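You operate a simulated robot arm through the tools that you are given. There is no shell and no other tool. Be economical: measure what you need, move in short steps, check, and stop when the job is done.

You are at the controls of a simulated two-armed robot. One attempt, no reset.

TASK
Lid the glue pot, rinse the white brush, wash the smear off the mat.
Fine: rinse in the water pot, then wash with that wet brush and stand it back in its holder; lid on before the glue skins. Set down upright: white brush. What is to be rubbed or washed off counts as gone when no trace of it is left.

It is judged by the outcome, as a careful person would: the job done as asked, and still so three seconds after it is handed in. It fails if anything else is knocked over, pushed out of place, dropped, spilled or broken. A push-on lid holds only when it is set on centred and level and pressed home; a screw cap is set on level and turned clockwise until tight.

THE ROBOT
Two 7-joint arms with fingered hands on one trunk, on a base that drives. Base frame: it is fixed to the floor where the robot stands at the start and does not move with it; the origin is under the middle of the robot, x ahead of it, y to its left, z up. Readings come in cm, rad, newtons and seconds.
The left shoulder is at the start at [4.4, 17.3, 117], the right one opposite. With the tool pointing down near the work surface each hand reaches from about 38 to 78 cm from the robot's upright axis, wherever it stands, measured 20 degrees to its own side. Places, roughly: glue smear [30, 10, 90]; primer pot [75, 100, 100]. Payload 3.5 kg a hand.
The tool frame of a hand sits at the grasp point between the pads (the TCP): z along the fingers, y along the line on which they close. The tips reach 2.5 cm beyond it. Largest opening 8.8 cm; the body of the gripper starts 2.9 cm behind the TCP. The gripper is a hand of 3 fingers: y runs from the thumb to the fingers, the wrist lies at [-1.3, -9.7, -16.2] in the tool frame, and closing takes about 1.5 s.
Orientation is told as [roll, pitch, yaw] about the base's x, y, z axes, in that order, counted from this pose: with the fingers straight down and the wrist toward the robot, the tool's x, y and z point along [0, 1, 0], [1, 0, 0] and [0, 0, -1] of the base frame.

THE INTERFACE
- The arms move only by the tool move_arm. It takes "left_moves", "right_moves" or both (then of equal length, played together; a hand with none holds still); each is a list that holds one entry, the list of rows, each a list of 7 numbers: the shift along the base's x, y, z in cm, then the turn, a rotation vector about the base's x, y, z in rad, then the gripper command, from -1 (fully open) to 1 (shut), values between in proportion. In form: [[[dx, dy, dz, wx, wy, wz, grip], ...]]. A call has 1 to 12 rows; each row is the pose to reach, as a shift and turn from the pose commanded when the call began. A row lasts 0.2 s, in which the tool goes at most 5 cm and 0.15 rad; a call with a longer step from one row to the next is refused whole, and so is a gripper value outside its range. Where a pose cannot be reached the arm comes as near as it can. A force on the tool above 40 N (or 10 N above the force at the start of the call, whichever is more), or a blocked arm, ends the call early, and 0.2 s more pass. The fingers move at their own pace (about 7.2 cm/s each) and stop on an object; they squeeze with about 29 N. The grip force told is the motor's: it shows also when the fingers shut on nothing. Time passes only in rows, and 0.2 s behind the last, so rows that repeat a pose let the fingers close. The reply holds the time, the measured pose of the TCP, the force on the tool along the base axes, the opening and the grip force, in the units named above and with some noise, with the torque about the TCP (base axes, N m) and any sound that the robot's microphone picked up.
- Cameras (640 x 400 px; columns grow to the right, rows downward): "scene" is now at [13.99, 3.14, 141.25]; the picture's right is [0.33, -0.94, -0.04], its down [-0.45, -0.12, -0.89] and it looks along [0.83, 0.31, -0.46] (base axes); focal length 214 px, centre (320, 200). "left" rides on the left gripper at [-5.8, -8.5, -9.9] in its tool frame; the picture's right is [-0.67, -0.35, 0.66], its down [0.69, -0.63, 0.37] and it looks along [0.29, 0.70, 0.66] (tool axes); focal length 261 px, centre (320, 200). "right" rides on the right gripper at [5.8, -8.5, -9.9] in its tool frame; the picture's right is [-0.67, 0.35, -0.66], its down [-0.69, -0.63, 0.37] and it looks along [-0.29, 0.69, 0.66] (tool axes); focal length 261 px, centre (320, 200). There is no depth. A picture from a camera that has moved, and an enlarged one, comes with that camera's place and axes in the base frame and with its lens.
- grab_frame(camera): a new picture of that camera. It takes no simulated time.
- slide_trunk(by): slides the trunk up (or, below 0, down) by that many cm; the arms and the scene camera ride with it, the base frame stays. It gives what a move gives, with no picture.
- drive_base(legs): drives the robot by 1 to 6 legs, each [ahead, left, turn to the left] in cm, cm and rad, along the robot's own axes; the way and the turn of a leg run together, so that a leg with both is an arc; at most 150 cm and 3.142 rad a leg. The arms and the cameras ride along, it lands a little off, and it stops where it bumps. It gives what a move gives.
- preshape(shape, hand): the hand has 3 fingers and takes this shape, open, in about a second: jaw (thumb against the fingers, like two jaws); tri (thumb and two fingers); tip (a fingertip pinch); poke (one finger out to press); point (the index stretched); flat (the hand flat); cup (the hand cupped); fist (a fist). The gripper value then closes the fingers along that shape, each until it touches; the sizes above hold for jaw. It gives what a move gives, with no picture.
- turn_head(pan, tilt): turns the head with the scene camera to pan (to the left, within 1.501 rad either way) and tilt (down, from -0.506 to 1.204), counted from straight ahead of the robot. It gives what a move gives.
- close_up(camera, box): a new picture of the part [left, top, right, bottom] of that camera's present view, enlarged. It takes no simulated time.
- sign_off(): hands the job in; it is judged then, once.

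Go step by step. Nothing tells you exact positions but the pictures and the camera data: compare them with the known pose of the tool, close in by small moves and look again before you grip or let go. The budget is 120 turns and 88 pictures, counting those below and the enlarged ones. Unless the task says otherwise, let go and move clear before handing in, and close with one line.

The tools are called by a JSON object that holds its "api" and its "payload". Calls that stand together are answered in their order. move_arm: Moves the arms, as the interface text tells. Its arguments: {"type":"object","properties":{"left_moves":{"type":"array","items":{"type":"array","items":{"type":"array","items":{"type":"number"}}}},"right_moves":{"type":"array","items":{"type":"array","items":{"type":"array","items":{"type":"number"}}}}},"required":[]} The other tools are called the same way: slide_trunk (by) slides the trunk up or down; preshape (shape, hand) gives the hand a shape; drive_base (legs) drives the base; turn_head (pan, tilt) turns the head that bears the scene camera; grab_frame (camera) takes a picture; close_up (camera, box) takes an enlarged picture of a part of a camera's view; sign_off () hands the job in.

At the start:

```text
time_s: 0.0
left_position: [35.17, 30.07, 135.9]
left_tcp_rot: [-0.002, -0.001, 0.004]
left_contact_force: [-0.2, -0.1, 0.0]
left_torque: [0.02, -0.02, 0.03]
left_gripper_width: 8.74
left_finger_force: 0.0
left_shape: jaw
right_position: [34.0, -3.52, 134.96]
right_tcp_rot: [0.002, 0.0, 0.0]
right_contact_force: [-1.4, 0.3, 0.7]
right_torque: [-0.01, 0.01, 0.0]
right_gripper_width: 8.77
right_finger_force: 0.0
right_shape: jaw
trunk travel left (down, up): [-25.0, 20.5]
robot x, y, heading: [-0.27, 0.36, -0.002]
head pan, tilt: [0.342, 0.374]
```

scene: 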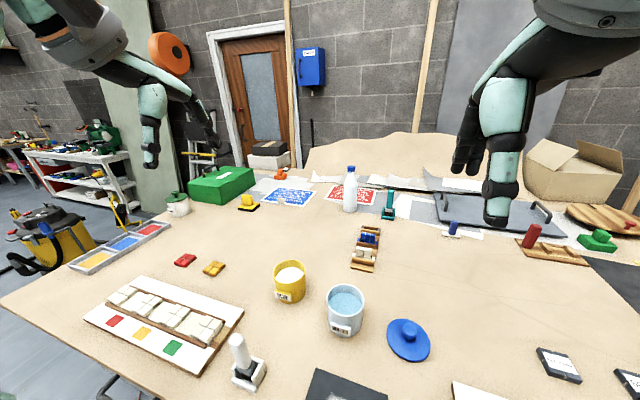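
right: 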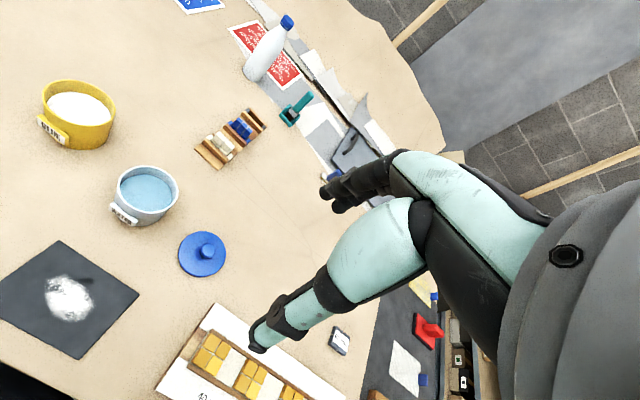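
left: 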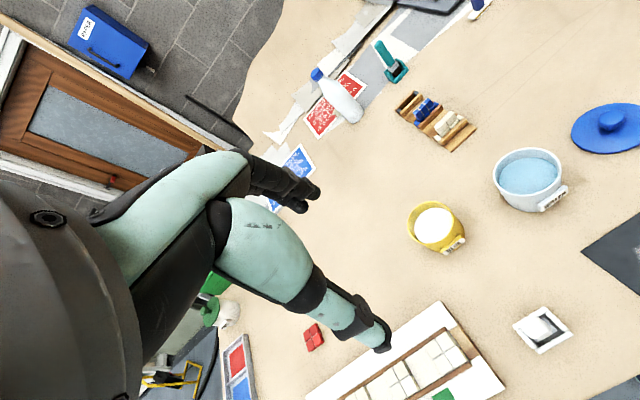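

The white brush stands in its holder near [30, 27], with the yellow glue pot, the blue water pot and the blue lid ahead of it. The mat is close in front of the robot, so I'll tilt the head down for a better view.

{"api": "turn_head", "payload": {"pan": 0.3, "tilt": 0.85}}

{"api": "grab_frame", "payload": {"camera": "scene"}}

```text
time_s: 0.9
left_position: [35.06, 29.99, 135.87]
left_tcp_rot: [-0.001, 0.001, 0.0]
left_contact_force: [-0.4, -0.1, -0.3]
left_torque: [0.02, 0.03, 0.0]
left_gripper_width: 8.79
left_finger_force: 0.1
left_shape: jaw
right_position: [34.12, -3.49, 134.98]
right_tcp_rot: [0.002, 0.001, 0.001]
right_contact_force: [-0.3, 0.4, -0.3]
right_torque: [-0.02, 0.02, -0.02]
right_gripper_width: 8.76
right_finger_force: 0.0
right_shape: jaw
trunk travel left (down, up): [-25.0, 20.5]
robot x, y, heading: [-0.52, -0.05, -0.0]
head pan, tilt: [0.3, 0.85]
```

```text
84 pictures are left
camera scene: at [12.25, 2.34, 137.26], right [0.29, -0.96, -0.03], down [-0.79, -0.22, -0.58], along [0.54, 0.2, -0.82], focal length 214 px, centre (320, 200)
```

scene: 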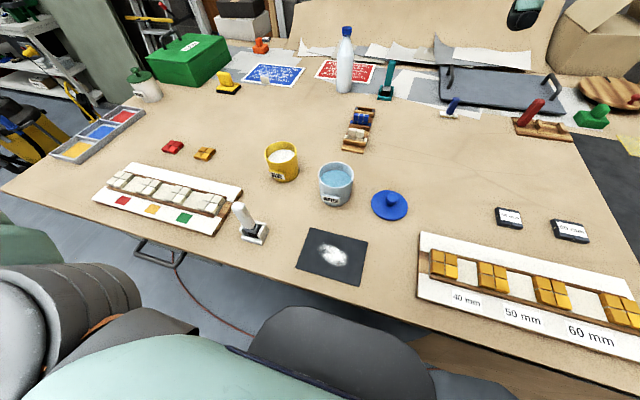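

{"api": "close_up", "payload": {"camera": "scene", "box": [200, 130, 420, 290]}}

{"api": "close_up", "payload": {"camera": "scene", "box": [215, 190, 295, 250]}}

```text
2.50 times, centred on (310, 210) of scene
camera zoom: at [12.25, 2.34, 137.26], right [0.29, -0.96, -0.03], down [-0.79, -0.22, -0.58], along [0.54, 0.2, -0.82], focal length 536 px, centre (345, 175)
```

zoom: 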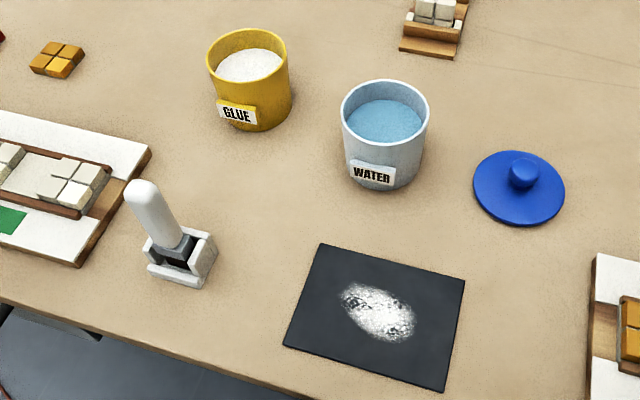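

```text
6.67 times, centred on (255, 220) of scene
camera zoom: at [12.25, 2.34, 137.26], right [0.29, -0.96, -0.03], down [-0.79, -0.22, -0.58], along [0.54, 0.2, -0.82], focal length 1430 px, centre (753, 67)
```

zoom: 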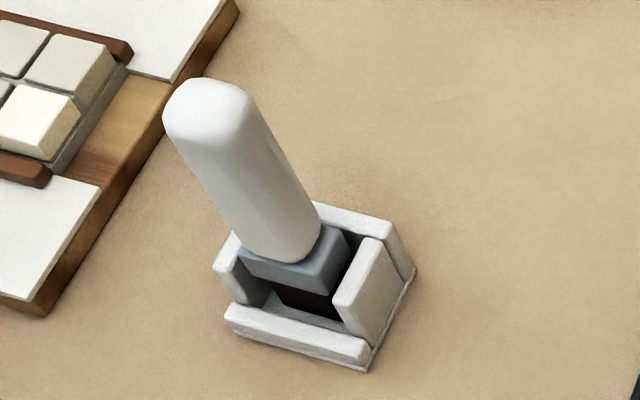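

The smear near [30, 7] is too close to reach well, so I'll back the base up by about 12 cm. I take the lid to be at [48, -4], the glue pot at [50.5, 27], the water at [47, 10.7] and the brush at [29.5, 26.7].

{"api": "drive_base", "payload": {"legs": [[-12, 0, 0]]}}

{"api": "turn_head", "payload": {"pan": 0.2, "tilt": 0.75}}

{"api": "close_up", "payload": {"camera": "scene", "box": [190, 90, 430, 240]}}

```text
time_s: 2.2
left_position: [23.39, 30.12, 135.78]
left_tcp_rot: [-0.002, 0.001, 0.002]
left_contact_force: [-0.1, 0.3, 0.8]
left_torque: [0.04, 0.02, -0.02]
left_gripper_width: 8.79
left_finger_force: 0.1
left_shape: jaw
right_position: [22.25, -3.31, 134.91]
right_tcp_rot: [0.002, 0.001, -0.001]
right_contact_force: [-0.4, -0.2, -0.6]
right_torque: [0.02, 0.02, -0.03]
right_gripper_width: 8.76
right_finger_force: 0.0
right_shape: jaw
trunk travel left (down, up): [-25.0, 20.5]
robot x, y, heading: [-11.97, 0.21, -0.002]
head pan, tilt: [0.3, 0.85]
```

```text
time_s: 2.8
left_position: [23.03, 30.01, 135.82]
left_tcp_rot: [0.002, -0.001, 0.002]
left_contact_force: [0.0, 0.1, 0.6]
left_torque: [0.0, -0.01, 0.01]
left_gripper_width: 8.78
left_finger_force: 0.0
left_shape: jaw
right_position: [22.09, -3.5, 135.05]
right_tcp_rot: [0.0, 0.0, 0.0]
right_contact_force: [0.2, 0.0, 0.0]
right_torque: [0.01, -0.01, -0.04]
right_gripper_width: 8.76
right_finger_force: 0.1
right_shape: jaw
trunk travel left (down, up): [-25.0, 20.5]
robot x, y, heading: [-12.34, 0.03, -0.001]
head pan, tilt: [0.201, 0.75]
```

```text
2.67 times, centred on (310, 165) of scene
camera zoom: at [1.01, 1.68, 137.99], right [0.2, -0.98, -0.02], down [-0.75, -0.14, -0.65], along [0.64, 0.15, -0.76], focal length 572 px, centre (347, 293)
```

zoom: 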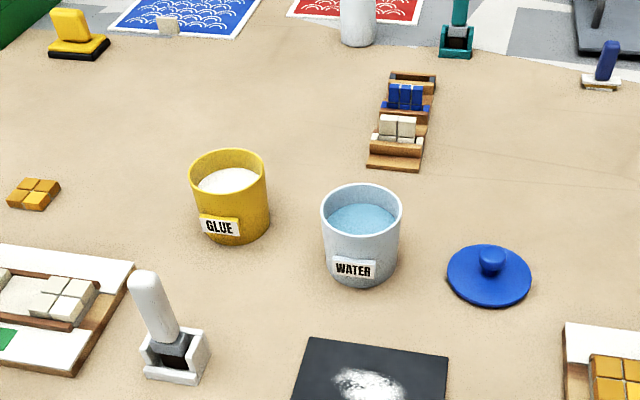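

Triangulation gives the lid at about [48, -4.1], with the knob top near z 92.5. I'll move the left hand to above the lid and clear the right hand outward.

{"api": "move_arm", "payload": {"left_moves": [[[2.5, -3.4, -2, 0, 0, 0, -1], [5, -6.8, -4, 0, 0, 0, -1], [7.5, -10.2, -6, 0, 0, 0, -1], [10, -13.6, -8, 0, 0, 0, -1], [12.5, -17, -10, 0, 0, 0, -1], [15, -20.4, -12, 0, 0, 0, -1], [17.5, -23.8, -14, 0, 0, 0, -1], [20, -27.2, -16, 0, 0, 0, -1], [22.5, -30.6, -18, 0, 0, 0, -1], [25, -34, -20, 0, 0, 0, -1], [25, -34, -24, 0, 0, 0, -1], [25, -34, -28, 0, 0, 0, -1]]], "right_moves": [[[0, -3, 0, 0, 0, 0, -1], [0, -6, 0, 0, 0, 0, -1], [0, -9, 0, 0, 0, 0, -1], [0, -12, 0, 0, 0, 0, -1], [0, -15, 0, 0, 0, 0, -1], [0, -18, 0, 0, 0, 0, -1], [0, -21, 0, 0, 0, 0, -1], [0, -24, 0, 0, 0, 0, -1], [0, -24, 0, 0, 0, 0, -1], [0, -24, 0, 0, 0, 0, -1], [0, -24, 0, 0, 0, 0, -1], [0, -24, 0, 0, 0, 0, -1]]]}}

{"api": "grab_frame", "payload": {"camera": "left"}}

{"api": "grab_frame", "payload": {"camera": "scene"}}

```text
time_s: 5.4
left_position: [48.15, -3.93, 107.74]
left_tcp_rot: [-0.002, 0.0, 0.002]
left_contact_force: [0.7, -0.3, 0.5]
left_torque: [0.0, 0.02, 0.02]
left_gripper_width: 8.78
left_finger_force: 0.1
left_shape: jaw
right_position: [22.15, -27.54, 135.02]
right_tcp_rot: [0.002, 0.0, 0.0]
right_contact_force: [0.3, 0.7, 0.8]
right_torque: [-0.02, -0.01, 0.01]
right_gripper_width: 8.75
right_finger_force: 0.1
right_shape: jaw
trunk travel left (down, up): [-25.0, 20.5]
robot x, y, heading: [-11.92, 0.17, 0.001]
head pan, tilt: [0.201, 0.75]
```

```text
80 pictures are left
camera left: at [39.51, -9.69, 117.66], right [-0.35, -0.67, -0.65], down [-0.63, 0.68, -0.37], along [0.69, 0.28, -0.66], focal length 261 px, centre (320, 200)
```

left: 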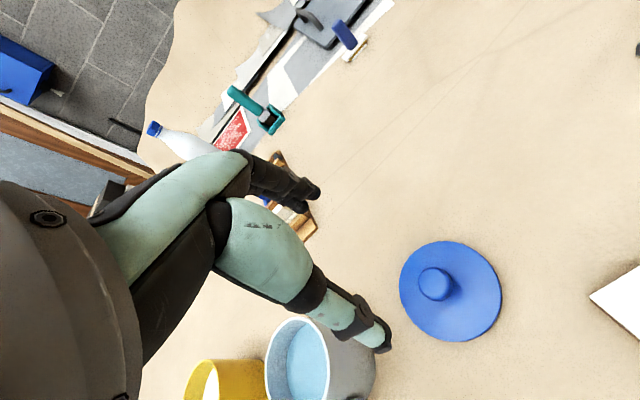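

```text
79 pictures are left
camera scene: at [1.13, 1.72, 137.97], right [0.2, -0.98, -0.02], down [-0.75, -0.14, -0.65], along [0.64, 0.15, -0.76], focal length 214 px, centre (320, 200)
```

scene: 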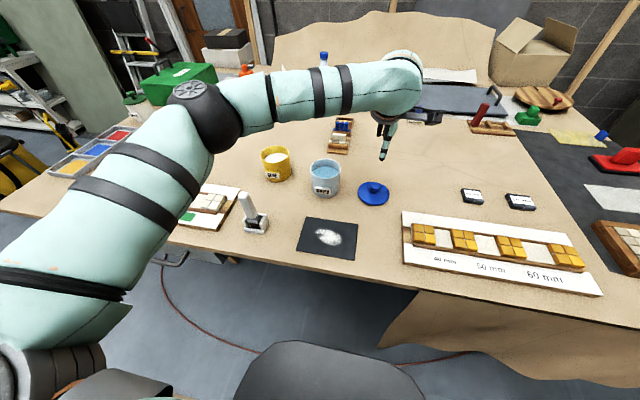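

The wrist camera puts the knob at roughly [47.8, -4.7]. I'll go down part way and look again.

{"api": "move_arm", "payload": {"left_moves": [[[-0.2, -0.6, -4, 0, 0, 0, -1], [-0.3, -0.7, -8, 0, 0, 0, -1], [-0.3, -0.7, -11, 0, 0, 0, -1], [-0.3, -0.7, -11, 0, 0, 0, -1]]]}}

{"api": "grab_frame", "payload": {"camera": "left"}}

{"api": "close_up", "payload": {"camera": "scene", "box": [330, 100, 450, 220]}}

```text
time_s: 6.4
left_position: [47.75, -4.69, 96.73]
left_tcp_rot: [-0.003, 0.0, 0.002]
left_contact_force: [0.2, 0.4, 0.0]
left_torque: [0.01, -0.02, -0.02]
left_gripper_width: 8.78
left_finger_force: 0.1
left_shape: jaw
right_position: [22.06, -27.51, 135.08]
right_tcp_rot: [0.002, 0.0, 0.0]
right_contact_force: [-0.2, 0.5, 1.2]
right_torque: [0.03, -0.01, -0.03]
right_gripper_width: 8.76
right_finger_force: 0.0
right_shape: jaw
trunk travel left (down, up): [-25.0, 20.5]
robot x, y, heading: [-12.01, -0.13, 0.001]
head pan, tilt: [0.201, 0.75]
```

```text
78 pictures are left
camera left: at [39.15, -10.43, 106.7], right [-0.35, -0.67, -0.66], down [-0.63, 0.68, -0.37], along [0.69, 0.29, -0.66], focal length 261 px, centre (320, 200)
```

left: 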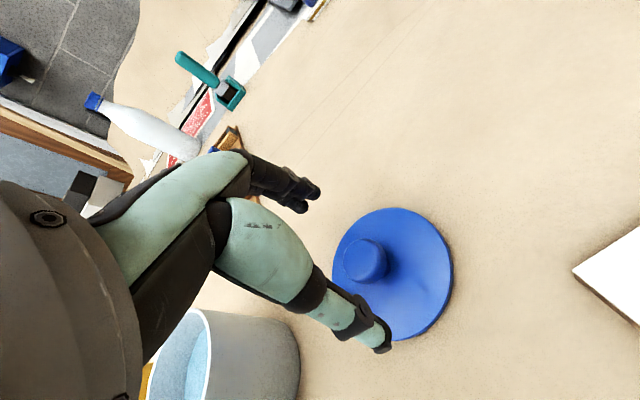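

```text
3.33 times, centred on (390, 160) of scene
camera zoom: at [1.05, 1.66, 137.99], right [0.2, -0.98, -0.02], down [-0.75, -0.14, -0.65], along [0.64, 0.15, -0.76], focal length 715 px, centre (87, 333)
```

zoom: 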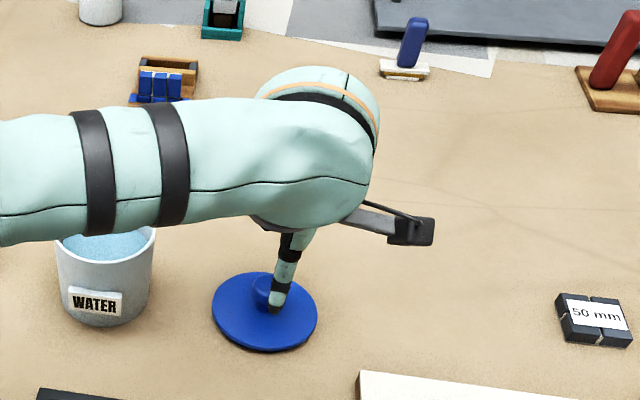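

The knob is at about [47.4, -4.8] with its top near 92.5. I'll lower to TCP z of about 92.3 and close.

{"api": "move_arm", "payload": {"left_moves": [[[-0.35, -0.1, -2.2, 0, 0, 0, -1], [-0.35, -0.1, -3.6, 0, 0, 0, -1], [-0.35, -0.1, -4.4, 0, 0, 0, -1], [-0.35, -0.1, -4.4, 0, 0, 0, -1]]]}}

{"api": "grab_frame", "payload": {"camera": "left"}}

```text
time_s: 7.4
left_position: [47.54, -4.75, 92.43]
left_tcp_rot: [-0.001, -0.001, 0.001]
left_contact_force: [-0.1, 0.6, -0.3]
left_torque: [0.0, 0.01, -0.01]
left_gripper_width: 8.8
left_finger_force: 0.0
left_shape: jaw
right_position: [22.14, -27.66, 135.08]
right_tcp_rot: [0.002, 0.002, 0.001]
right_contact_force: [0.3, 0.1, 0.3]
right_torque: [0.01, 0.0, -0.02]
right_gripper_width: 8.79
right_finger_force: 0.0
right_shape: jaw
trunk travel left (down, up): [-25.0, 20.5]
robot x, y, heading: [-11.76, 0.15, 0.006]
head pan, tilt: [0.201, 0.75]
```

```text
76 pictures are left
camera left: at [38.94, -10.53, 102.39], right [-0.35, -0.67, -0.66], down [-0.63, 0.68, -0.37], along [0.69, 0.29, -0.66], focal length 261 px, centre (320, 200)
```

left: 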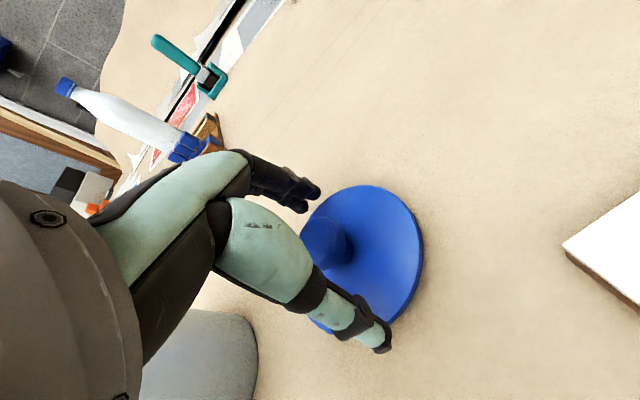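

Knob sits between the fingers, about 0.3 cm off in y. I'll correct that, lower slightly and close.

{"api": "move_arm", "payload": {"left_moves": [[[-0.1, -0.3, -0.3, 0, 0, 0, -1], [-0.1, -0.3, -0.4, 0, 0, 0, -0.4], [-0.1, -0.3, -0.4, 0, 0, 0, 0.2], [-0.1, -0.3, -0.4, 0, 0, 0, 0.6], [-0.1, -0.3, -0.4, 0, 0, 0, 1], [-0.1, -0.3, -0.4, 0, 0, 0, 1], [-0.1, -0.3, -0.4, 0, 0, 0, 1], [-0.1, -0.3, -0.4, 0, 0, 0, 1], [-0.1, -0.3, -0.4, 0, 0, 0, 1]]]}}

{"api": "grab_frame", "payload": {"camera": "left"}}

```text
time_s: 9.4
left_position: [47.37, -5.0, 92.12]
left_tcp_rot: [-0.001, 0.0, 0.001]
left_contact_force: [0.4, 0.6, 1.3]
left_torque: [0.04, -0.02, -0.02]
left_gripper_width: 1.73
left_finger_force: 29.0
left_shape: jaw
right_position: [22.13, -27.53, 135.1]
right_tcp_rot: [0.002, 0.001, -0.002]
right_contact_force: [0.9, 0.0, -0.1]
right_torque: [0.01, 0.04, -0.01]
right_gripper_width: 8.76
right_finger_force: 0.0
right_shape: jaw
trunk travel left (down, up): [-25.0, 20.5]
robot x, y, heading: [-11.68, 0.48, 0.005]
head pan, tilt: [0.201, 0.75]
```

```text
75 pictures are left
camera left: at [38.83, -10.83, 102.0], right [-0.35, -0.67, -0.66], down [-0.63, 0.68, -0.37], along [0.69, 0.29, -0.66], focal length 261 px, centre (320, 200)
```

left: 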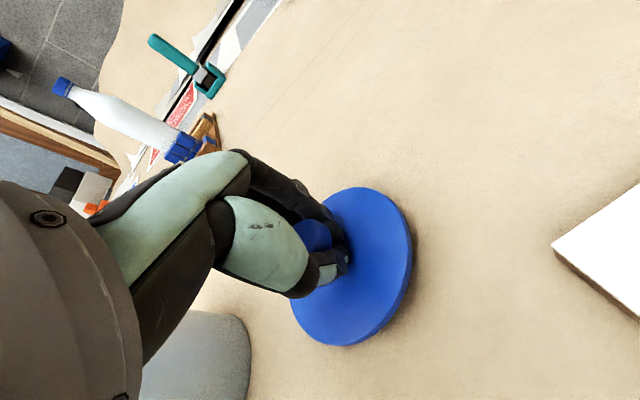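

{"api": "close_up", "payload": {"camera": "left", "box": [260, 160, 420, 360]}}

{"api": "close_up", "payload": {"camera": "scene", "box": [330, 140, 420, 220]}}

```text
2.00 times, centred on (340, 260) of left
camera zoom: at [38.83, -10.83, 102.0], right [-0.35, -0.67, -0.66], down [-0.63, 0.68, -0.37], along [0.69, 0.29, -0.66], focal length 521 px, centre (280, 80)
```

zoom: 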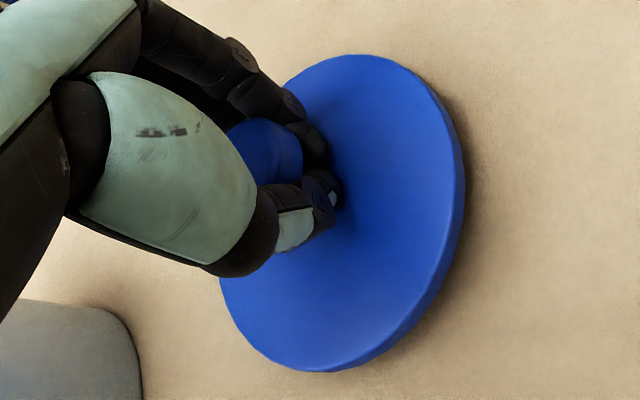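

```text
5.00 times, centred on (375, 180) of scene
camera zoom: at [1.05, 1.66, 137.98], right [0.2, -0.98, -0.02], down [-0.75, -0.14, -0.65], along [0.64, 0.15, -0.76], focal length 1072 px, centre (45, 300)
```

zoom: 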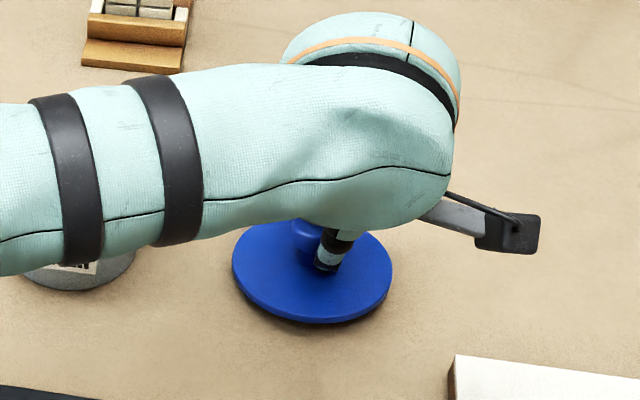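

The grip looks firm on the knob, though the two views disagree slightly on centring. I'll lift a little and see whether the lid hangs level.

{"api": "move_arm", "payload": {"left_moves": [[[0, 0, 1, 0, 0, 0, 1], [0, 0, 3, 0, 0, 0, 1], [0, 0, 6, 0, 0, 0, 1], [0, 0, 6, 0, 0, 0, 1]]]}}

{"api": "close_up", "payload": {"camera": "left", "box": [260, 160, 420, 360]}}

{"api": "close_up", "payload": {"camera": "scene", "box": [330, 140, 420, 220]}}

```text
time_s: 10.4
left_position: [47.48, -4.89, 98.11]
left_tcp_rot: [-0.001, 0.0, 0.003]
left_contact_force: [-0.1, 1.2, -0.6]
left_torque: [0.0, 0.01, -0.02]
left_gripper_width: 1.66
left_finger_force: 28.6
left_shape: jaw
right_position: [22.11, -27.68, 134.98]
right_tcp_rot: [0.002, 0.001, 0.001]
right_contact_force: [0.1, 0.5, -0.9]
right_torque: [-0.01, 0.0, -0.03]
right_gripper_width: 8.75
right_finger_force: 0.0
right_shape: jaw
trunk travel left (down, up): [-25.0, 20.5]
robot x, y, heading: [-11.45, 0.29, 0.002]
head pan, tilt: [0.201, 0.75]
```

```text
2.00 times, centred on (340, 260) of left
camera zoom: at [38.81, -10.88, 108.02], right [-0.35, -0.67, -0.66], down [-0.63, 0.68, -0.37], along [0.69, 0.29, -0.66], focal length 521 px, centre (280, 80)
```

zoom: 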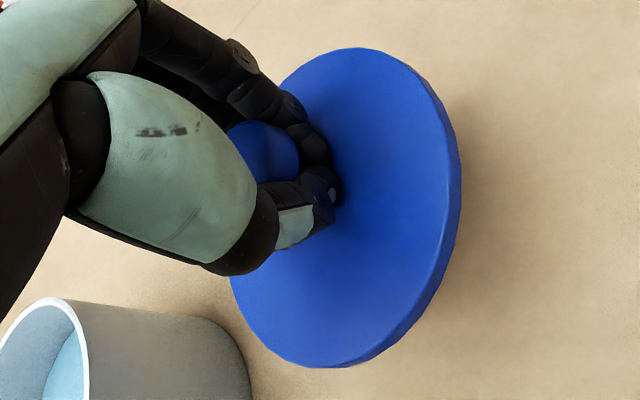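

```text
5.00 times, centred on (375, 180) of scene
camera zoom: at [1.08, 1.66, 137.98], right [0.2, -0.98, -0.02], down [-0.75, -0.14, -0.65], along [0.64, 0.15, -0.76], focal length 1072 px, centre (45, 300)
```

zoom: 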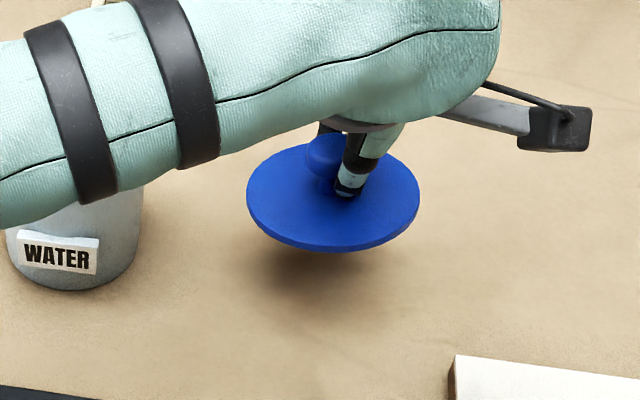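

The knob is mushroom-shaped and the lid sits about 0.8 cm to +y of the fingers. I'll set it back down and regrip it centred.

{"api": "move_arm", "payload": {"left_moves": [[[0, 0, -3, 0, 0, 0, 1], [0, 0, -5, 0, 0, 0, 1], [0, 0, -6.0, 0, 0, 0, 1], [0, 0, -6.0, 0, 0, 0, 0], [0, 0, -6.0, 0, 0, 0, -0.5], [0, 0, -6.0, 0, 0, 0, -0.5], [0, 0.4, -6.0, 0, 0, 0, -0.5], [0, 0.8, -6.0, 0, 0, 0, -0.5], [0, 0.8, -6.0, 0, 0, 0, -0.5]]]}}

{"api": "close_up", "payload": {"camera": "left", "box": [260, 160, 420, 360]}}

{"api": "close_up", "payload": {"camera": "scene", "box": [330, 140, 420, 220]}}

```text
time_s: 12.4
left_position: [47.46, -4.3, 92.04]
left_tcp_rot: [0.0, -0.002, 0.001]
left_contact_force: [0.3, 0.3, -0.4]
left_torque: [0.0, -0.03, -0.03]
left_gripper_width: 6.56
left_finger_force: 0.1
left_shape: jaw
right_position: [22.03, -27.66, 135.04]
right_tcp_rot: [0.001, 0.0, 0.0]
right_contact_force: [-0.4, -0.4, -0.3]
right_torque: [-0.03, -0.01, -0.01]
right_gripper_width: 8.73
right_finger_force: 0.1
right_shape: jaw
trunk travel left (down, up): [-25.0, 20.5]
robot x, y, heading: [-11.99, -0.26, -0.001]
head pan, tilt: [0.201, 0.75]
```

```text
2.00 times, centred on (340, 260) of left
camera zoom: at [38.8, -10.06, 101.96], right [-0.35, -0.67, -0.66], down [-0.63, 0.68, -0.37], along [0.69, 0.29, -0.66], focal length 521 px, centre (280, 80)
```

zoom: 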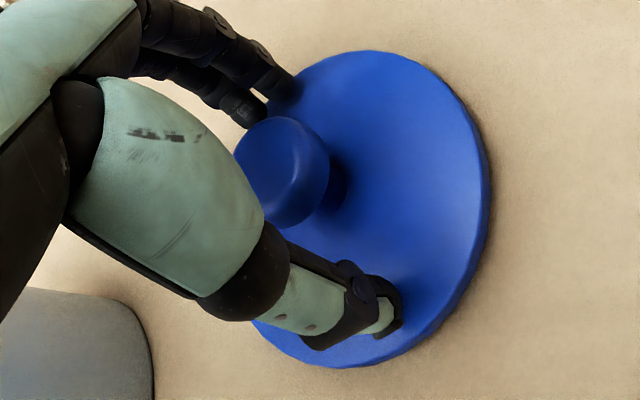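

```text
5.00 times, centred on (375, 180) of scene
camera zoom: at [1.05, 1.65, 137.98], right [0.2, -0.98, -0.02], down [-0.75, -0.14, -0.65], along [0.64, 0.15, -0.76], focal length 1072 px, centre (45, 300)
```

zoom: 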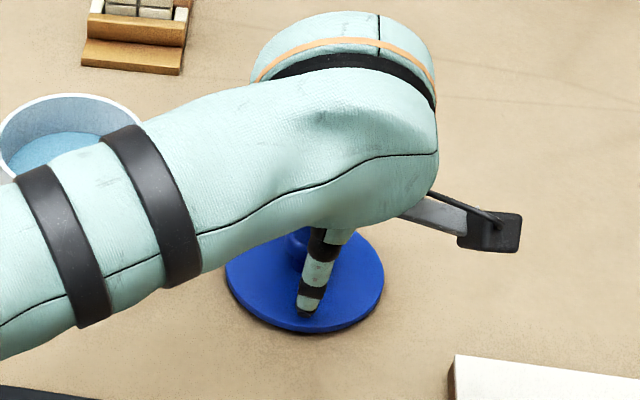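

Now it is centred in y. Closing on the neck again and lifting.

{"api": "move_arm", "payload": {"left_moves": [[[0, 0, 0, 0, 0, 0, 0], [0, 0, 0, 0, 0, 0, 0.5], [0, 0, 0, 0, 0, 0, 1], [0, 0, 0, 0, 0, 0, 1], [0, 0, 0, 0, 0, 0, 1], [0, 0, 0, 0, 0, 0, 1], [0, 0, 1, 0, 0, 0, 1], [0, 0, 3, 0, 0, 0, 1], [0, 0, 6, 0, 0, 0, 1], [0, 0, 6, 0, 0, 0, 1]]]}}

{"api": "close_up", "payload": {"camera": "left", "box": [260, 160, 420, 360]}}

{"api": "close_up", "payload": {"camera": "scene", "box": [330, 140, 420, 220]}}

```text
time_s: 14.6
left_position: [47.5, -4.22, 98.13]
left_tcp_rot: [-0.003, 0.001, 0.002]
left_contact_force: [-0.1, -0.8, 0.2]
left_torque: [0.0, -0.02, 0.0]
left_gripper_width: 1.65
left_finger_force: 29.1
left_shape: jaw
right_position: [22.03, -27.6, 135.1]
right_tcp_rot: [0.002, -0.001, 0.0]
right_contact_force: [0.1, 0.1, -0.1]
right_torque: [-0.02, -0.01, 0.02]
right_gripper_width: 8.76
right_finger_force: 0.1
right_shape: jaw
trunk travel left (down, up): [-25.0, 20.5]
robot x, y, heading: [-11.8, 0.46, 0.001]
head pan, tilt: [0.201, 0.75]
```

```text
2.00 times, centred on (340, 260) of left
camera zoom: at [38.85, -10.06, 108.0], right [-0.35, -0.67, -0.66], down [-0.63, 0.68, -0.37], along [0.69, 0.29, -0.66], focal length 521 px, centre (280, 80)
```

zoom: 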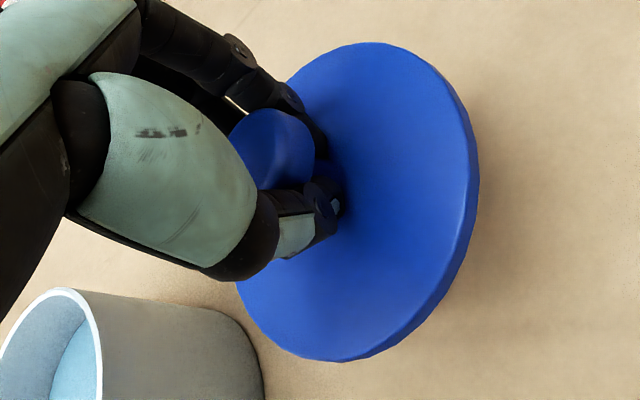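

```text
5.00 times, centred on (375, 180) of scene
camera zoom: at [1.08, 1.68, 137.98], right [0.2, -0.98, -0.02], down [-0.75, -0.14, -0.65], along [0.64, 0.15, -0.76], focal length 1072 px, centre (45, 300)
```

zoom: 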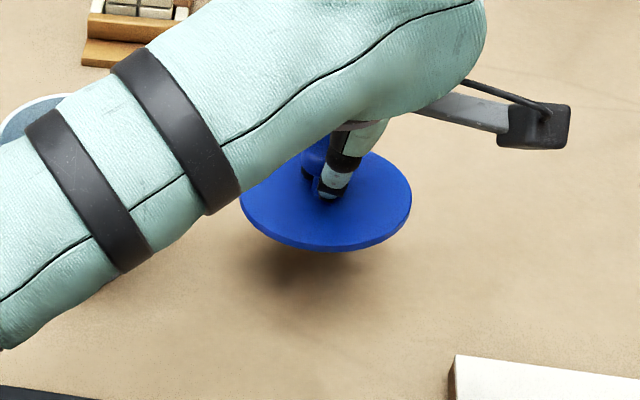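

The lid is now centred in the grip and level. I'll carry it at height over to above the glue pot.

{"api": "move_arm", "payload": {"left_moves": [[[0, 0, 4, 0, 0, 0, 1], [0, 0, 8, 0, 0, 0, 1], [0.3, 3.5, 11, 0, 0, 0, 1], [0.7, 7.5, 12, 0, 0, 0, 1], [1.2, 11.5, 12, 0, 0, 0, 1], [1.7, 15.5, 12, 0, 0, 0, 1], [2.2, 19.5, 12, 0, 0, 0, 1], [2.6, 23.5, 12, 0, 0, 0, 1], [3, 27.5, 12, 0, 0, 0, 1], [3.3, 31.2, 12, 0, 0, 0, 1], [3.3, 31.2, 12, 0, 0, 0, 1]]]}}

{"api": "grab_frame", "payload": {"camera": "left"}}

{"api": "close_up", "payload": {"camera": "scene", "box": [200, 80, 380, 220]}}

```text
time_s: 17.0
left_position: [50.83, 27.01, 110.18]
left_tcp_rot: [0.002, 0.0, -0.001]
left_contact_force: [0.2, 0.7, 0.0]
left_torque: [-0.02, 0.01, -0.03]
left_gripper_width: 1.65
left_finger_force: 28.9
left_shape: jaw
right_position: [22.13, -27.61, 135.02]
right_tcp_rot: [0.002, 0.0, 0.0]
right_contact_force: [1.5, 0.1, -0.1]
right_torque: [-0.06, 0.01, -0.02]
right_gripper_width: 8.76
right_finger_force: 0.1
right_shape: jaw
trunk travel left (down, up): [-25.0, 20.5]
robot x, y, heading: [-12.17, -0.11, -0.001]
head pan, tilt: [0.201, 0.75]
```

```text
66 pictures are left
camera left: at [42.19, 21.23, 120.06], right [-0.35, -0.67, -0.66], down [-0.63, 0.69, -0.37], along [0.69, 0.29, -0.66], focal length 261 px, centre (320, 200)
```

left: 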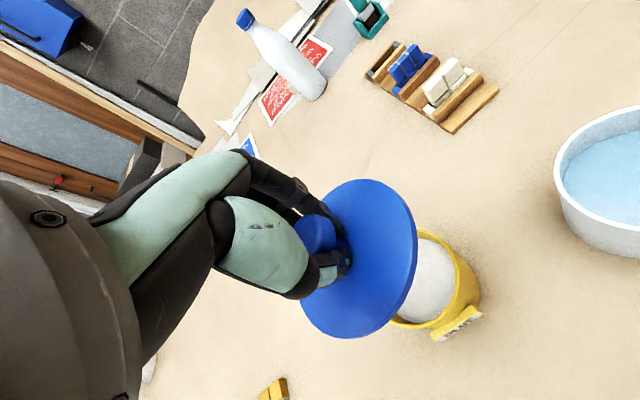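

```text
2.86 times, centred on (290, 150) of scene
camera zoom: at [1.06, 1.61, 137.98], right [0.2, -0.98, -0.02], down [-0.75, -0.14, -0.65], along [0.64, 0.15, -0.76], focal length 613 px, centre (406, 343)
```

zoom: 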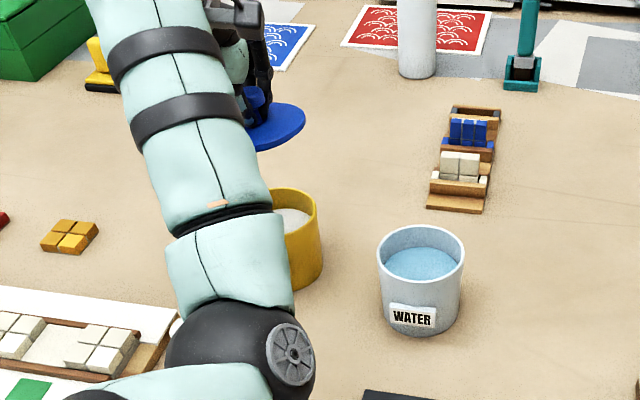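

The arm hides the pot from the scene camera. I'll turn the right hand so its camera watches the pot from the side.

{"api": "move_arm", "payload": {"right_moves": [[[1, 0, -2, 0, 0, 0.13, -1], [2, 0, -4, 0, 0, 0.26, -1], [3, 0, -6, 0, 0, 0.39, -1], [4, 0, -8, 0, 0, 0.52, -1], [5, 0, -10, 0, 0, 0.65, -1], [6, 0, -12, 0, 0, 0.78, -1], [7, 0, -14, 0, 0, 0.91, -1], [8, 0, -16, 0, 0, 1.04, -1], [8, 0, -18, 0, 0, 1.17, -1], [8, 0, -18, 0, 0, 1.2, -1]]]}}

{"api": "grab_frame", "payload": {"camera": "right"}}

```text
time_s: 19.2
left_position: [50.87, 27.17, 109.99]
left_tcp_rot: [-0.001, -0.001, 0.002]
left_contact_force: [-0.1, -0.1, 0.0]
left_torque: [0.01, -0.05, 0.03]
left_gripper_width: 1.61
left_finger_force: 28.8
left_shape: jaw
right_position: [30.2, -27.57, 117.0]
right_tcp_rot: [0.001, -0.003, 1.202]
right_contact_force: [0.6, 0.2, 0.7]
right_torque: [0.01, 0.02, -0.04]
right_gripper_width: 8.74
right_finger_force: 0.1
right_shape: jaw
trunk travel left (down, up): [-25.0, 20.5]
robot x, y, heading: [-12.01, -0.12, 0.001]
head pan, tilt: [0.201, 0.75]
```

```text
64 pictures are left
camera right: at [21.67, -33.33, 126.84], right [0.75, 0.08, 0.65], down [0.41, -0.83, -0.37], along [0.52, 0.55, -0.66], focal length 261 px, centre (320, 200)
```

right: 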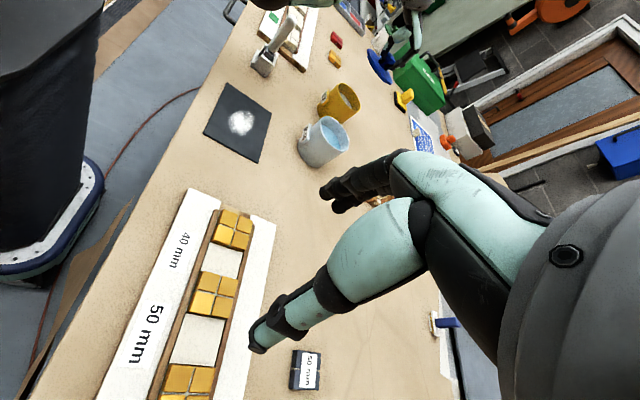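

{"api": "close_up", "payload": {"camera": "right", "box": [290, 25, 430, 165]}}

```text
2.86 times, centred on (360, 95) of right
camera zoom: at [21.67, -33.33, 126.84], right [0.75, 0.08, 0.65], down [0.41, -0.83, -0.37], along [0.52, 0.55, -0.66], focal length 745 px, centre (206, 500)
```

zoom: 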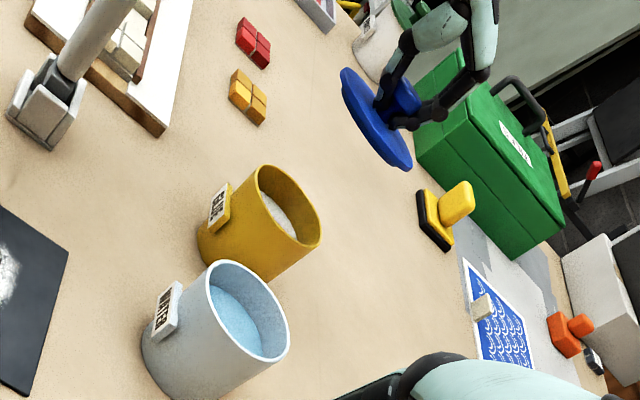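

The right camera shows lid and pot well. I'll lower the lid to a couple of cm above the rim and compare there.

{"api": "move_arm", "payload": {"left_moves": [[[0, 0, -3, 0, 0, 0, 1], [0, 0, -6, 0, 0, 0, 1], [0, 0, -6, 0, 0, 0, 1]]]}}

{"api": "close_up", "payload": {"camera": "right", "box": [320, 40, 380, 110]}}

{"api": "grab_frame", "payload": {"camera": "left"}}

```text
time_s: 20.0
left_position: [50.72, 27.11, 104.14]
left_tcp_rot: [0.0, 0.0, 0.003]
left_contact_force: [-0.2, 0.3, -0.1]
left_torque: [-0.01, -0.01, 0.01]
left_gripper_width: 1.64
left_finger_force: 29.5
left_shape: jaw
right_position: [30.15, -27.58, 117.0]
right_tcp_rot: [0.001, -0.001, 1.199]
right_contact_force: [-0.1, 0.7, 0.3]
right_torque: [0.0, 0.01, -0.01]
right_gripper_width: 8.76
right_finger_force: 0.1
right_shape: jaw
trunk travel left (down, up): [-25.0, 20.5]
robot x, y, heading: [-12.18, -0.01, -0.002]
head pan, tilt: [0.201, 0.75]
```

```text
5.71 times, centred on (350, 75) of right
camera zoom: at [21.65, -33.34, 126.87], right [0.75, 0.08, 0.65], down [0.41, -0.83, -0.37], along [0.52, 0.54, -0.66], focal length 1489 px, centre (149, 914)
```

zoom: 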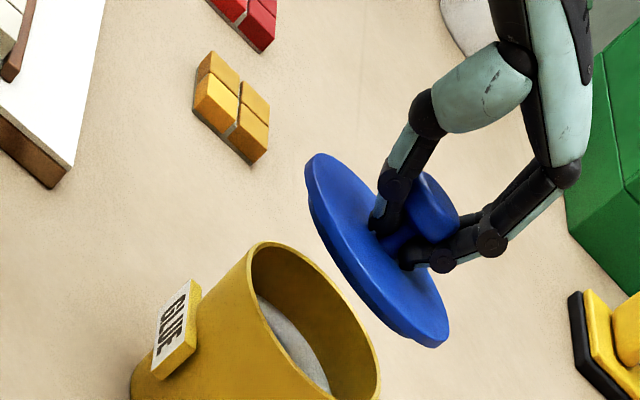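

```text
61 pictures are left
camera left: at [42.14, 21.12, 114.02], right [-0.35, -0.67, -0.66], down [-0.63, 0.68, -0.37], along [0.69, 0.29, -0.66], focal length 261 px, centre (320, 200)
```

left: 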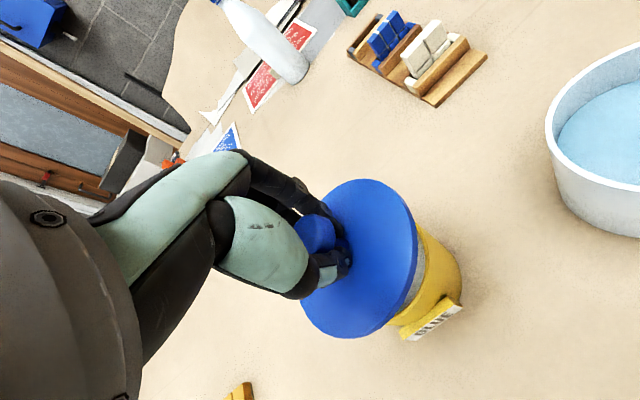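

{"api": "close_up", "payload": {"camera": "right", "box": [310, 45, 390, 130]}}

```text
4.71 times, centred on (350, 88) of right
camera zoom: at [21.65, -33.34, 126.87], right [0.75, 0.08, 0.65], down [0.41, -0.83, -0.37], along [0.52, 0.54, -0.66], focal length 1227 px, centre (179, 729)
```

zoom: 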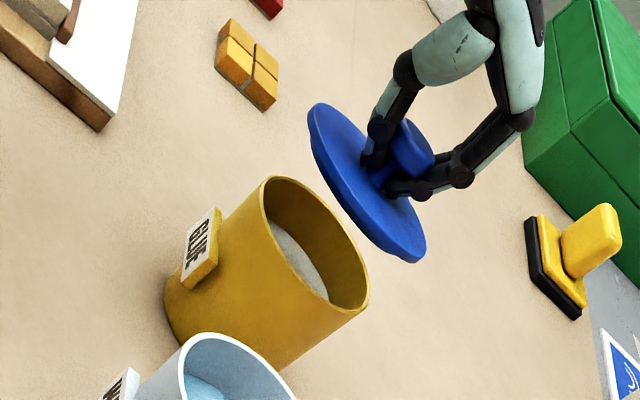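

{"api": "close_up", "payload": {"camera": "left", "box": [290, 170, 480, 350]}}

```text
2.22 times, centred on (385, 260) of left
camera zoom: at [42.14, 21.12, 114.02], right [-0.35, -0.67, -0.66], down [-0.63, 0.68, -0.37], along [0.69, 0.29, -0.66], focal length 579 px, centre (176, 67)
```

zoom: 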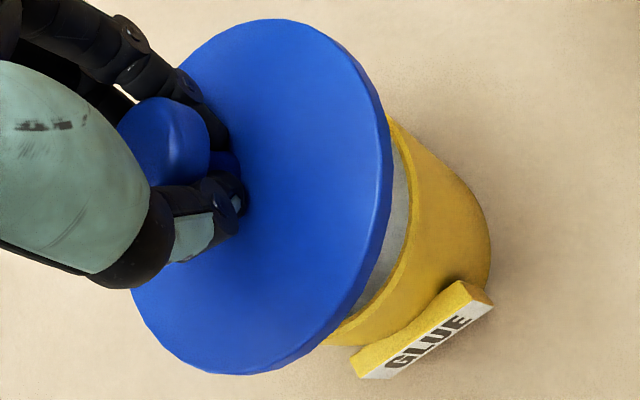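

Combining the three views puts the pot rim at about [51.5, 27.3, 96.6]. I'll shift the lid +0.7 in x and +0.2 in y, lower by 1.8 and check again.

{"api": "move_arm", "payload": {"left_moves": [[[0.7, 0.2, -0.5, 0, 0, 0, 1], [0.7, 0.2, -1.8, 0, 0, 0, 1], [0.7, 0.2, -1.8, 0, 0, 0, 1]]]}}

{"api": "close_up", "payload": {"camera": "right", "box": [310, 45, 390, 130]}}

{"api": "close_up", "payload": {"camera": "left", "box": [290, 170, 480, 350]}}

```text
time_s: 20.8
left_position: [51.44, 27.24, 102.53]
left_tcp_rot: [0.001, 0.0, 0.002]
left_contact_force: [-0.8, -0.4, -0.2]
left_torque: [-0.01, 0.02, -0.02]
left_gripper_width: 1.6
left_finger_force: 29.1
left_shape: jaw
right_position: [30.2, -27.57, 116.98]
right_tcp_rot: [0.003, 0.001, 1.199]
right_contact_force: [1.2, 0.4, 0.3]
right_torque: [-0.02, -0.01, 0.02]
right_gripper_width: 8.79
right_finger_force: 0.1
right_shape: jaw
trunk travel left (down, up): [-25.0, 20.5]
robot x, y, heading: [-11.8, 0.42, 0.004]
head pan, tilt: [0.201, 0.75]
```

```text
4.71 times, centred on (350, 88) of right
camera zoom: at [21.65, -33.33, 126.87], right [0.75, 0.08, 0.65], down [0.41, -0.83, -0.37], along [0.52, 0.54, -0.66], focal length 1227 px, centre (179, 729)
```

zoom: 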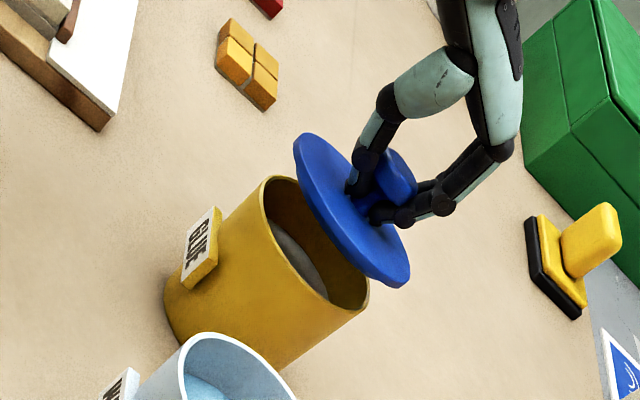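

```text
2.22 times, centred on (385, 260) of left
camera zoom: at [42.88, 21.35, 112.28], right [-0.35, -0.67, -0.66], down [-0.63, 0.68, -0.37], along [0.69, 0.29, -0.66], focal length 579 px, centre (176, 67)
```

zoom: 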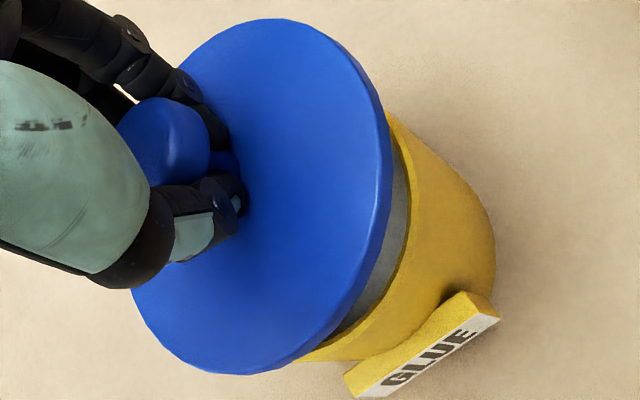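

Right and left views now agree the lid is over the pot's centre. I'll lower to just above contact and check once more.

{"api": "move_arm", "payload": {"left_moves": [[[0, 0, -0.7, 0, 0, 0, 1], [0, 0, -1.3, 0, 0, 0, 1], [0, 0, -1.3, 0, 0, 0, 1]]]}}

{"api": "close_up", "payload": {"camera": "right", "box": [320, 55, 375, 115]}}

{"api": "close_up", "payload": {"camera": "left", "box": [290, 170, 480, 350]}}

```text
time_s: 21.6
left_position: [51.49, 27.22, 100.94]
left_tcp_rot: [-0.002, 0.001, 0.001]
left_contact_force: [0.2, 0.7, -0.5]
left_torque: [-0.01, 0.0, 0.03]
left_gripper_width: 1.63
left_finger_force: 29.0
left_shape: jaw
right_position: [30.08, -27.56, 116.94]
right_tcp_rot: [0.002, 0.0, 1.199]
right_contact_force: [-0.4, 0.9, 0.0]
right_torque: [-0.02, -0.01, 0.02]
right_gripper_width: 8.77
right_finger_force: 0.1
right_shape: jaw
trunk travel left (down, up): [-25.0, 20.5]
robot x, y, heading: [-11.8, -0.08, -0.002]
head pan, tilt: [0.201, 0.75]
```

```text
6.67 times, centred on (348, 85) of right
camera zoom: at [21.66, -33.33, 126.87], right [0.75, 0.08, 0.65], down [0.41, -0.83, -0.37], along [0.52, 0.54, -0.66], focal length 1738 px, centre (137, 967)
```

zoom: 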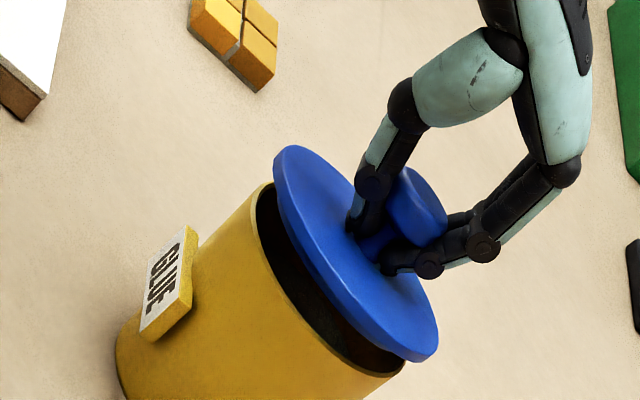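

```text
2.22 times, centred on (385, 260) of left
camera zoom: at [42.88, 21.34, 110.94], right [-0.35, -0.67, -0.65], down [-0.63, 0.68, -0.37], along [0.69, 0.29, -0.66], focal length 579 px, centre (176, 67)
```

zoom: 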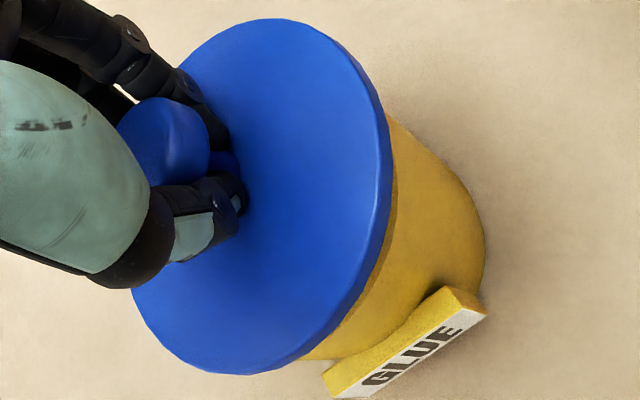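

Alignment holds to about 0.2 cm. Now lowering onto the rim.

{"api": "move_arm", "payload": {"left_moves": [[[0, -0.15, -0.3, 0, 0, 0, 1], [0, -0.15, -0.6, 0, 0, 0, 1], [0, -0.15, -0.9, 0, 0, 0, 1], [0, -0.15, -1.1, 0, 0, 0, 1], [0, -0.15, -1.1, 0, 0, 0, 1]]]}}

{"api": "close_up", "payload": {"camera": "right", "box": [320, 55, 375, 115]}}

```text
time_s: 22.8
left_position: [51.42, 26.89, 100.15]
left_tcp_rot: [0.001, -0.003, 0.003]
left_contact_force: [2.0, 0.9, 8.5]
left_torque: [0.12, -0.21, -0.03]
left_gripper_width: 1.65
left_finger_force: 29.0
left_shape: jaw
right_position: [30.0, -27.62, 116.96]
right_tcp_rot: [0.001, -0.002, 1.198]
right_contact_force: [-0.3, 0.2, 0.3]
right_torque: [0.04, -0.02, 0.01]
right_gripper_width: 8.79
right_finger_force: 0.0
right_shape: jaw
trunk travel left (down, up): [-25.0, 20.5]
robot x, y, heading: [-12.18, 0.29, 0.004]
head pan, tilt: [0.201, 0.75]
```

```text
6.67 times, centred on (348, 85) of right
camera zoom: at [21.56, -33.36, 126.9], right [0.75, 0.08, 0.65], down [0.41, -0.83, -0.37], along [0.52, 0.54, -0.66], focal length 1738 px, centre (137, 967)
```

zoom: 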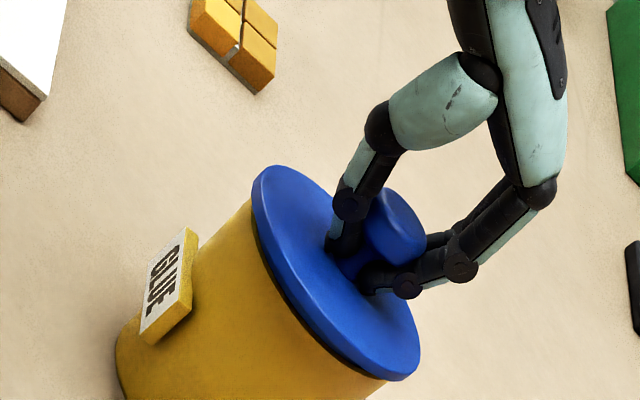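

The lid touches the rim, centred by the view. I'll press it home in small steps.

{"api": "move_arm", "payload": {"left_moves": [[[0, 0, -0.3, 0, 0, 0, 1], [0, 0, -0.5, 0, 0, 0, 1], [0, 0, -0.7, 0, 0, 0, 1], [0, 0, -0.9, 0, 0, 0, 1], [0, 0, -1.1, 0, 0, 0, 1], [0, 0, -1.1, 0, 0, 0, 1]]]}}

{"api": "close_up", "payload": {"camera": "right", "box": [320, 55, 375, 115]}}

```text
time_s: 23.6
left_position: [51.5, 27.01, 99.88]
left_tcp_rot: [0.0, -0.018, 0.003]
left_contact_force: [-3.5, -0.9, 20.6]
left_torque: [-0.01, 0.04, -0.01]
left_gripper_width: 1.73
left_finger_force: 29.2
left_shape: jaw
right_position: [29.84, -27.57, 117.01]
right_tcp_rot: [0.0, -0.004, 1.198]
right_contact_force: [0.3, -0.8, 0.0]
right_torque: [0.01, 0.03, 0.03]
right_gripper_width: 8.76
right_finger_force: 0.1
right_shape: jaw
trunk travel left (down, up): [-25.0, 20.5]
robot x, y, heading: [-12.22, 0.02, 0.0]
head pan, tilt: [0.201, 0.75]
stopped in row 3 (left hand): the force on the tool passed its limit (the readings are from after the stop); the commanded pose is now the measured one
```

```text
6.67 times, centred on (348, 85) of right
camera zoom: at [21.42, -33.4, 126.89], right [0.75, 0.08, 0.66], down [0.41, -0.83, -0.37], along [0.52, 0.55, -0.66], focal length 1738 px, centre (137, 967)
```

zoom: 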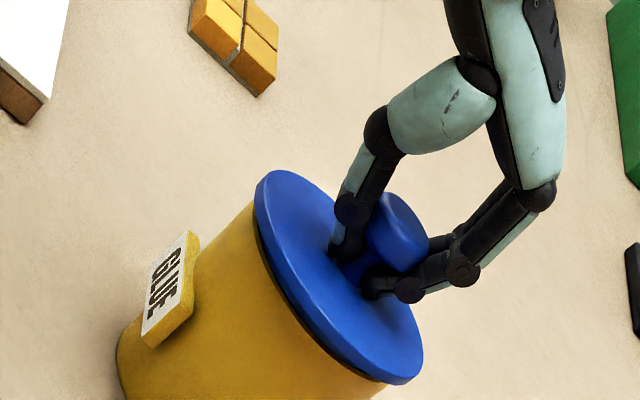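

{"api": "move_arm", "payload": {"left_moves": [[[0, 0, -0.4, 0, 0, 0, 1], [0, 0, -0.8, 0, 0, 0, 1], [0, 0, -1.2, 0, 0, 0, 1], [0, 0, -1.5, 0, 0, 0, 1]]]}}

{"api": "close_up", "payload": {"camera": "right", "box": [328, 65, 364, 110]}}

```text
time_s: 24.1
left_position: [51.51, 27.04, 99.93]
left_tcp_rot: [0.0, -0.028, 0.006]
left_contact_force: [-6.4, -0.5, 20.2]
left_torque: [0.0, 0.22, -0.08]
left_gripper_width: 1.75
left_finger_force: 29.8
left_shape: jaw
right_position: [29.95, -27.61, 116.98]
right_tcp_rot: [-0.001, -0.001, 1.201]
right_contact_force: [-0.1, -0.4, -0.1]
right_torque: [0.0, 0.05, 0.01]
right_gripper_width: 8.78
right_finger_force: 0.0
right_shape: jaw
trunk travel left (down, up): [-25.0, 20.5]
robot x, y, heading: [-11.88, -0.08, 0.004]
head pan, tilt: [0.201, 0.75]
stopped in row 2 (left hand): the force on the tool passed its limit (the readings are from after the stop); the commanded pose is now the measured one
```

```text
8.89 times, centred on (346, 88) of right
camera zoom: at [21.37, -33.4, 126.89], right [0.75, 0.08, 0.66], down [0.41, -0.83, -0.37], along [0.52, 0.55, -0.66], focal length 2317 px, centre (89, 1200)
```

zoom: 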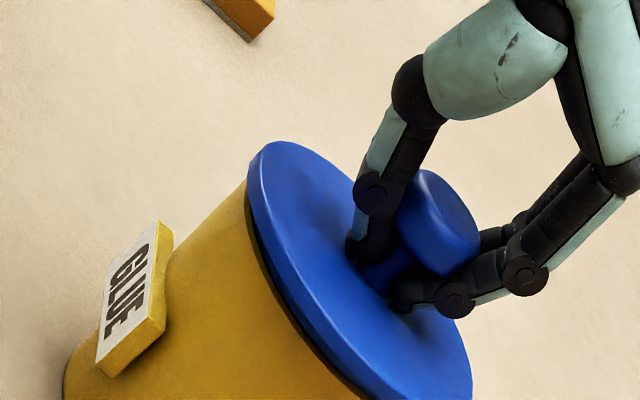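

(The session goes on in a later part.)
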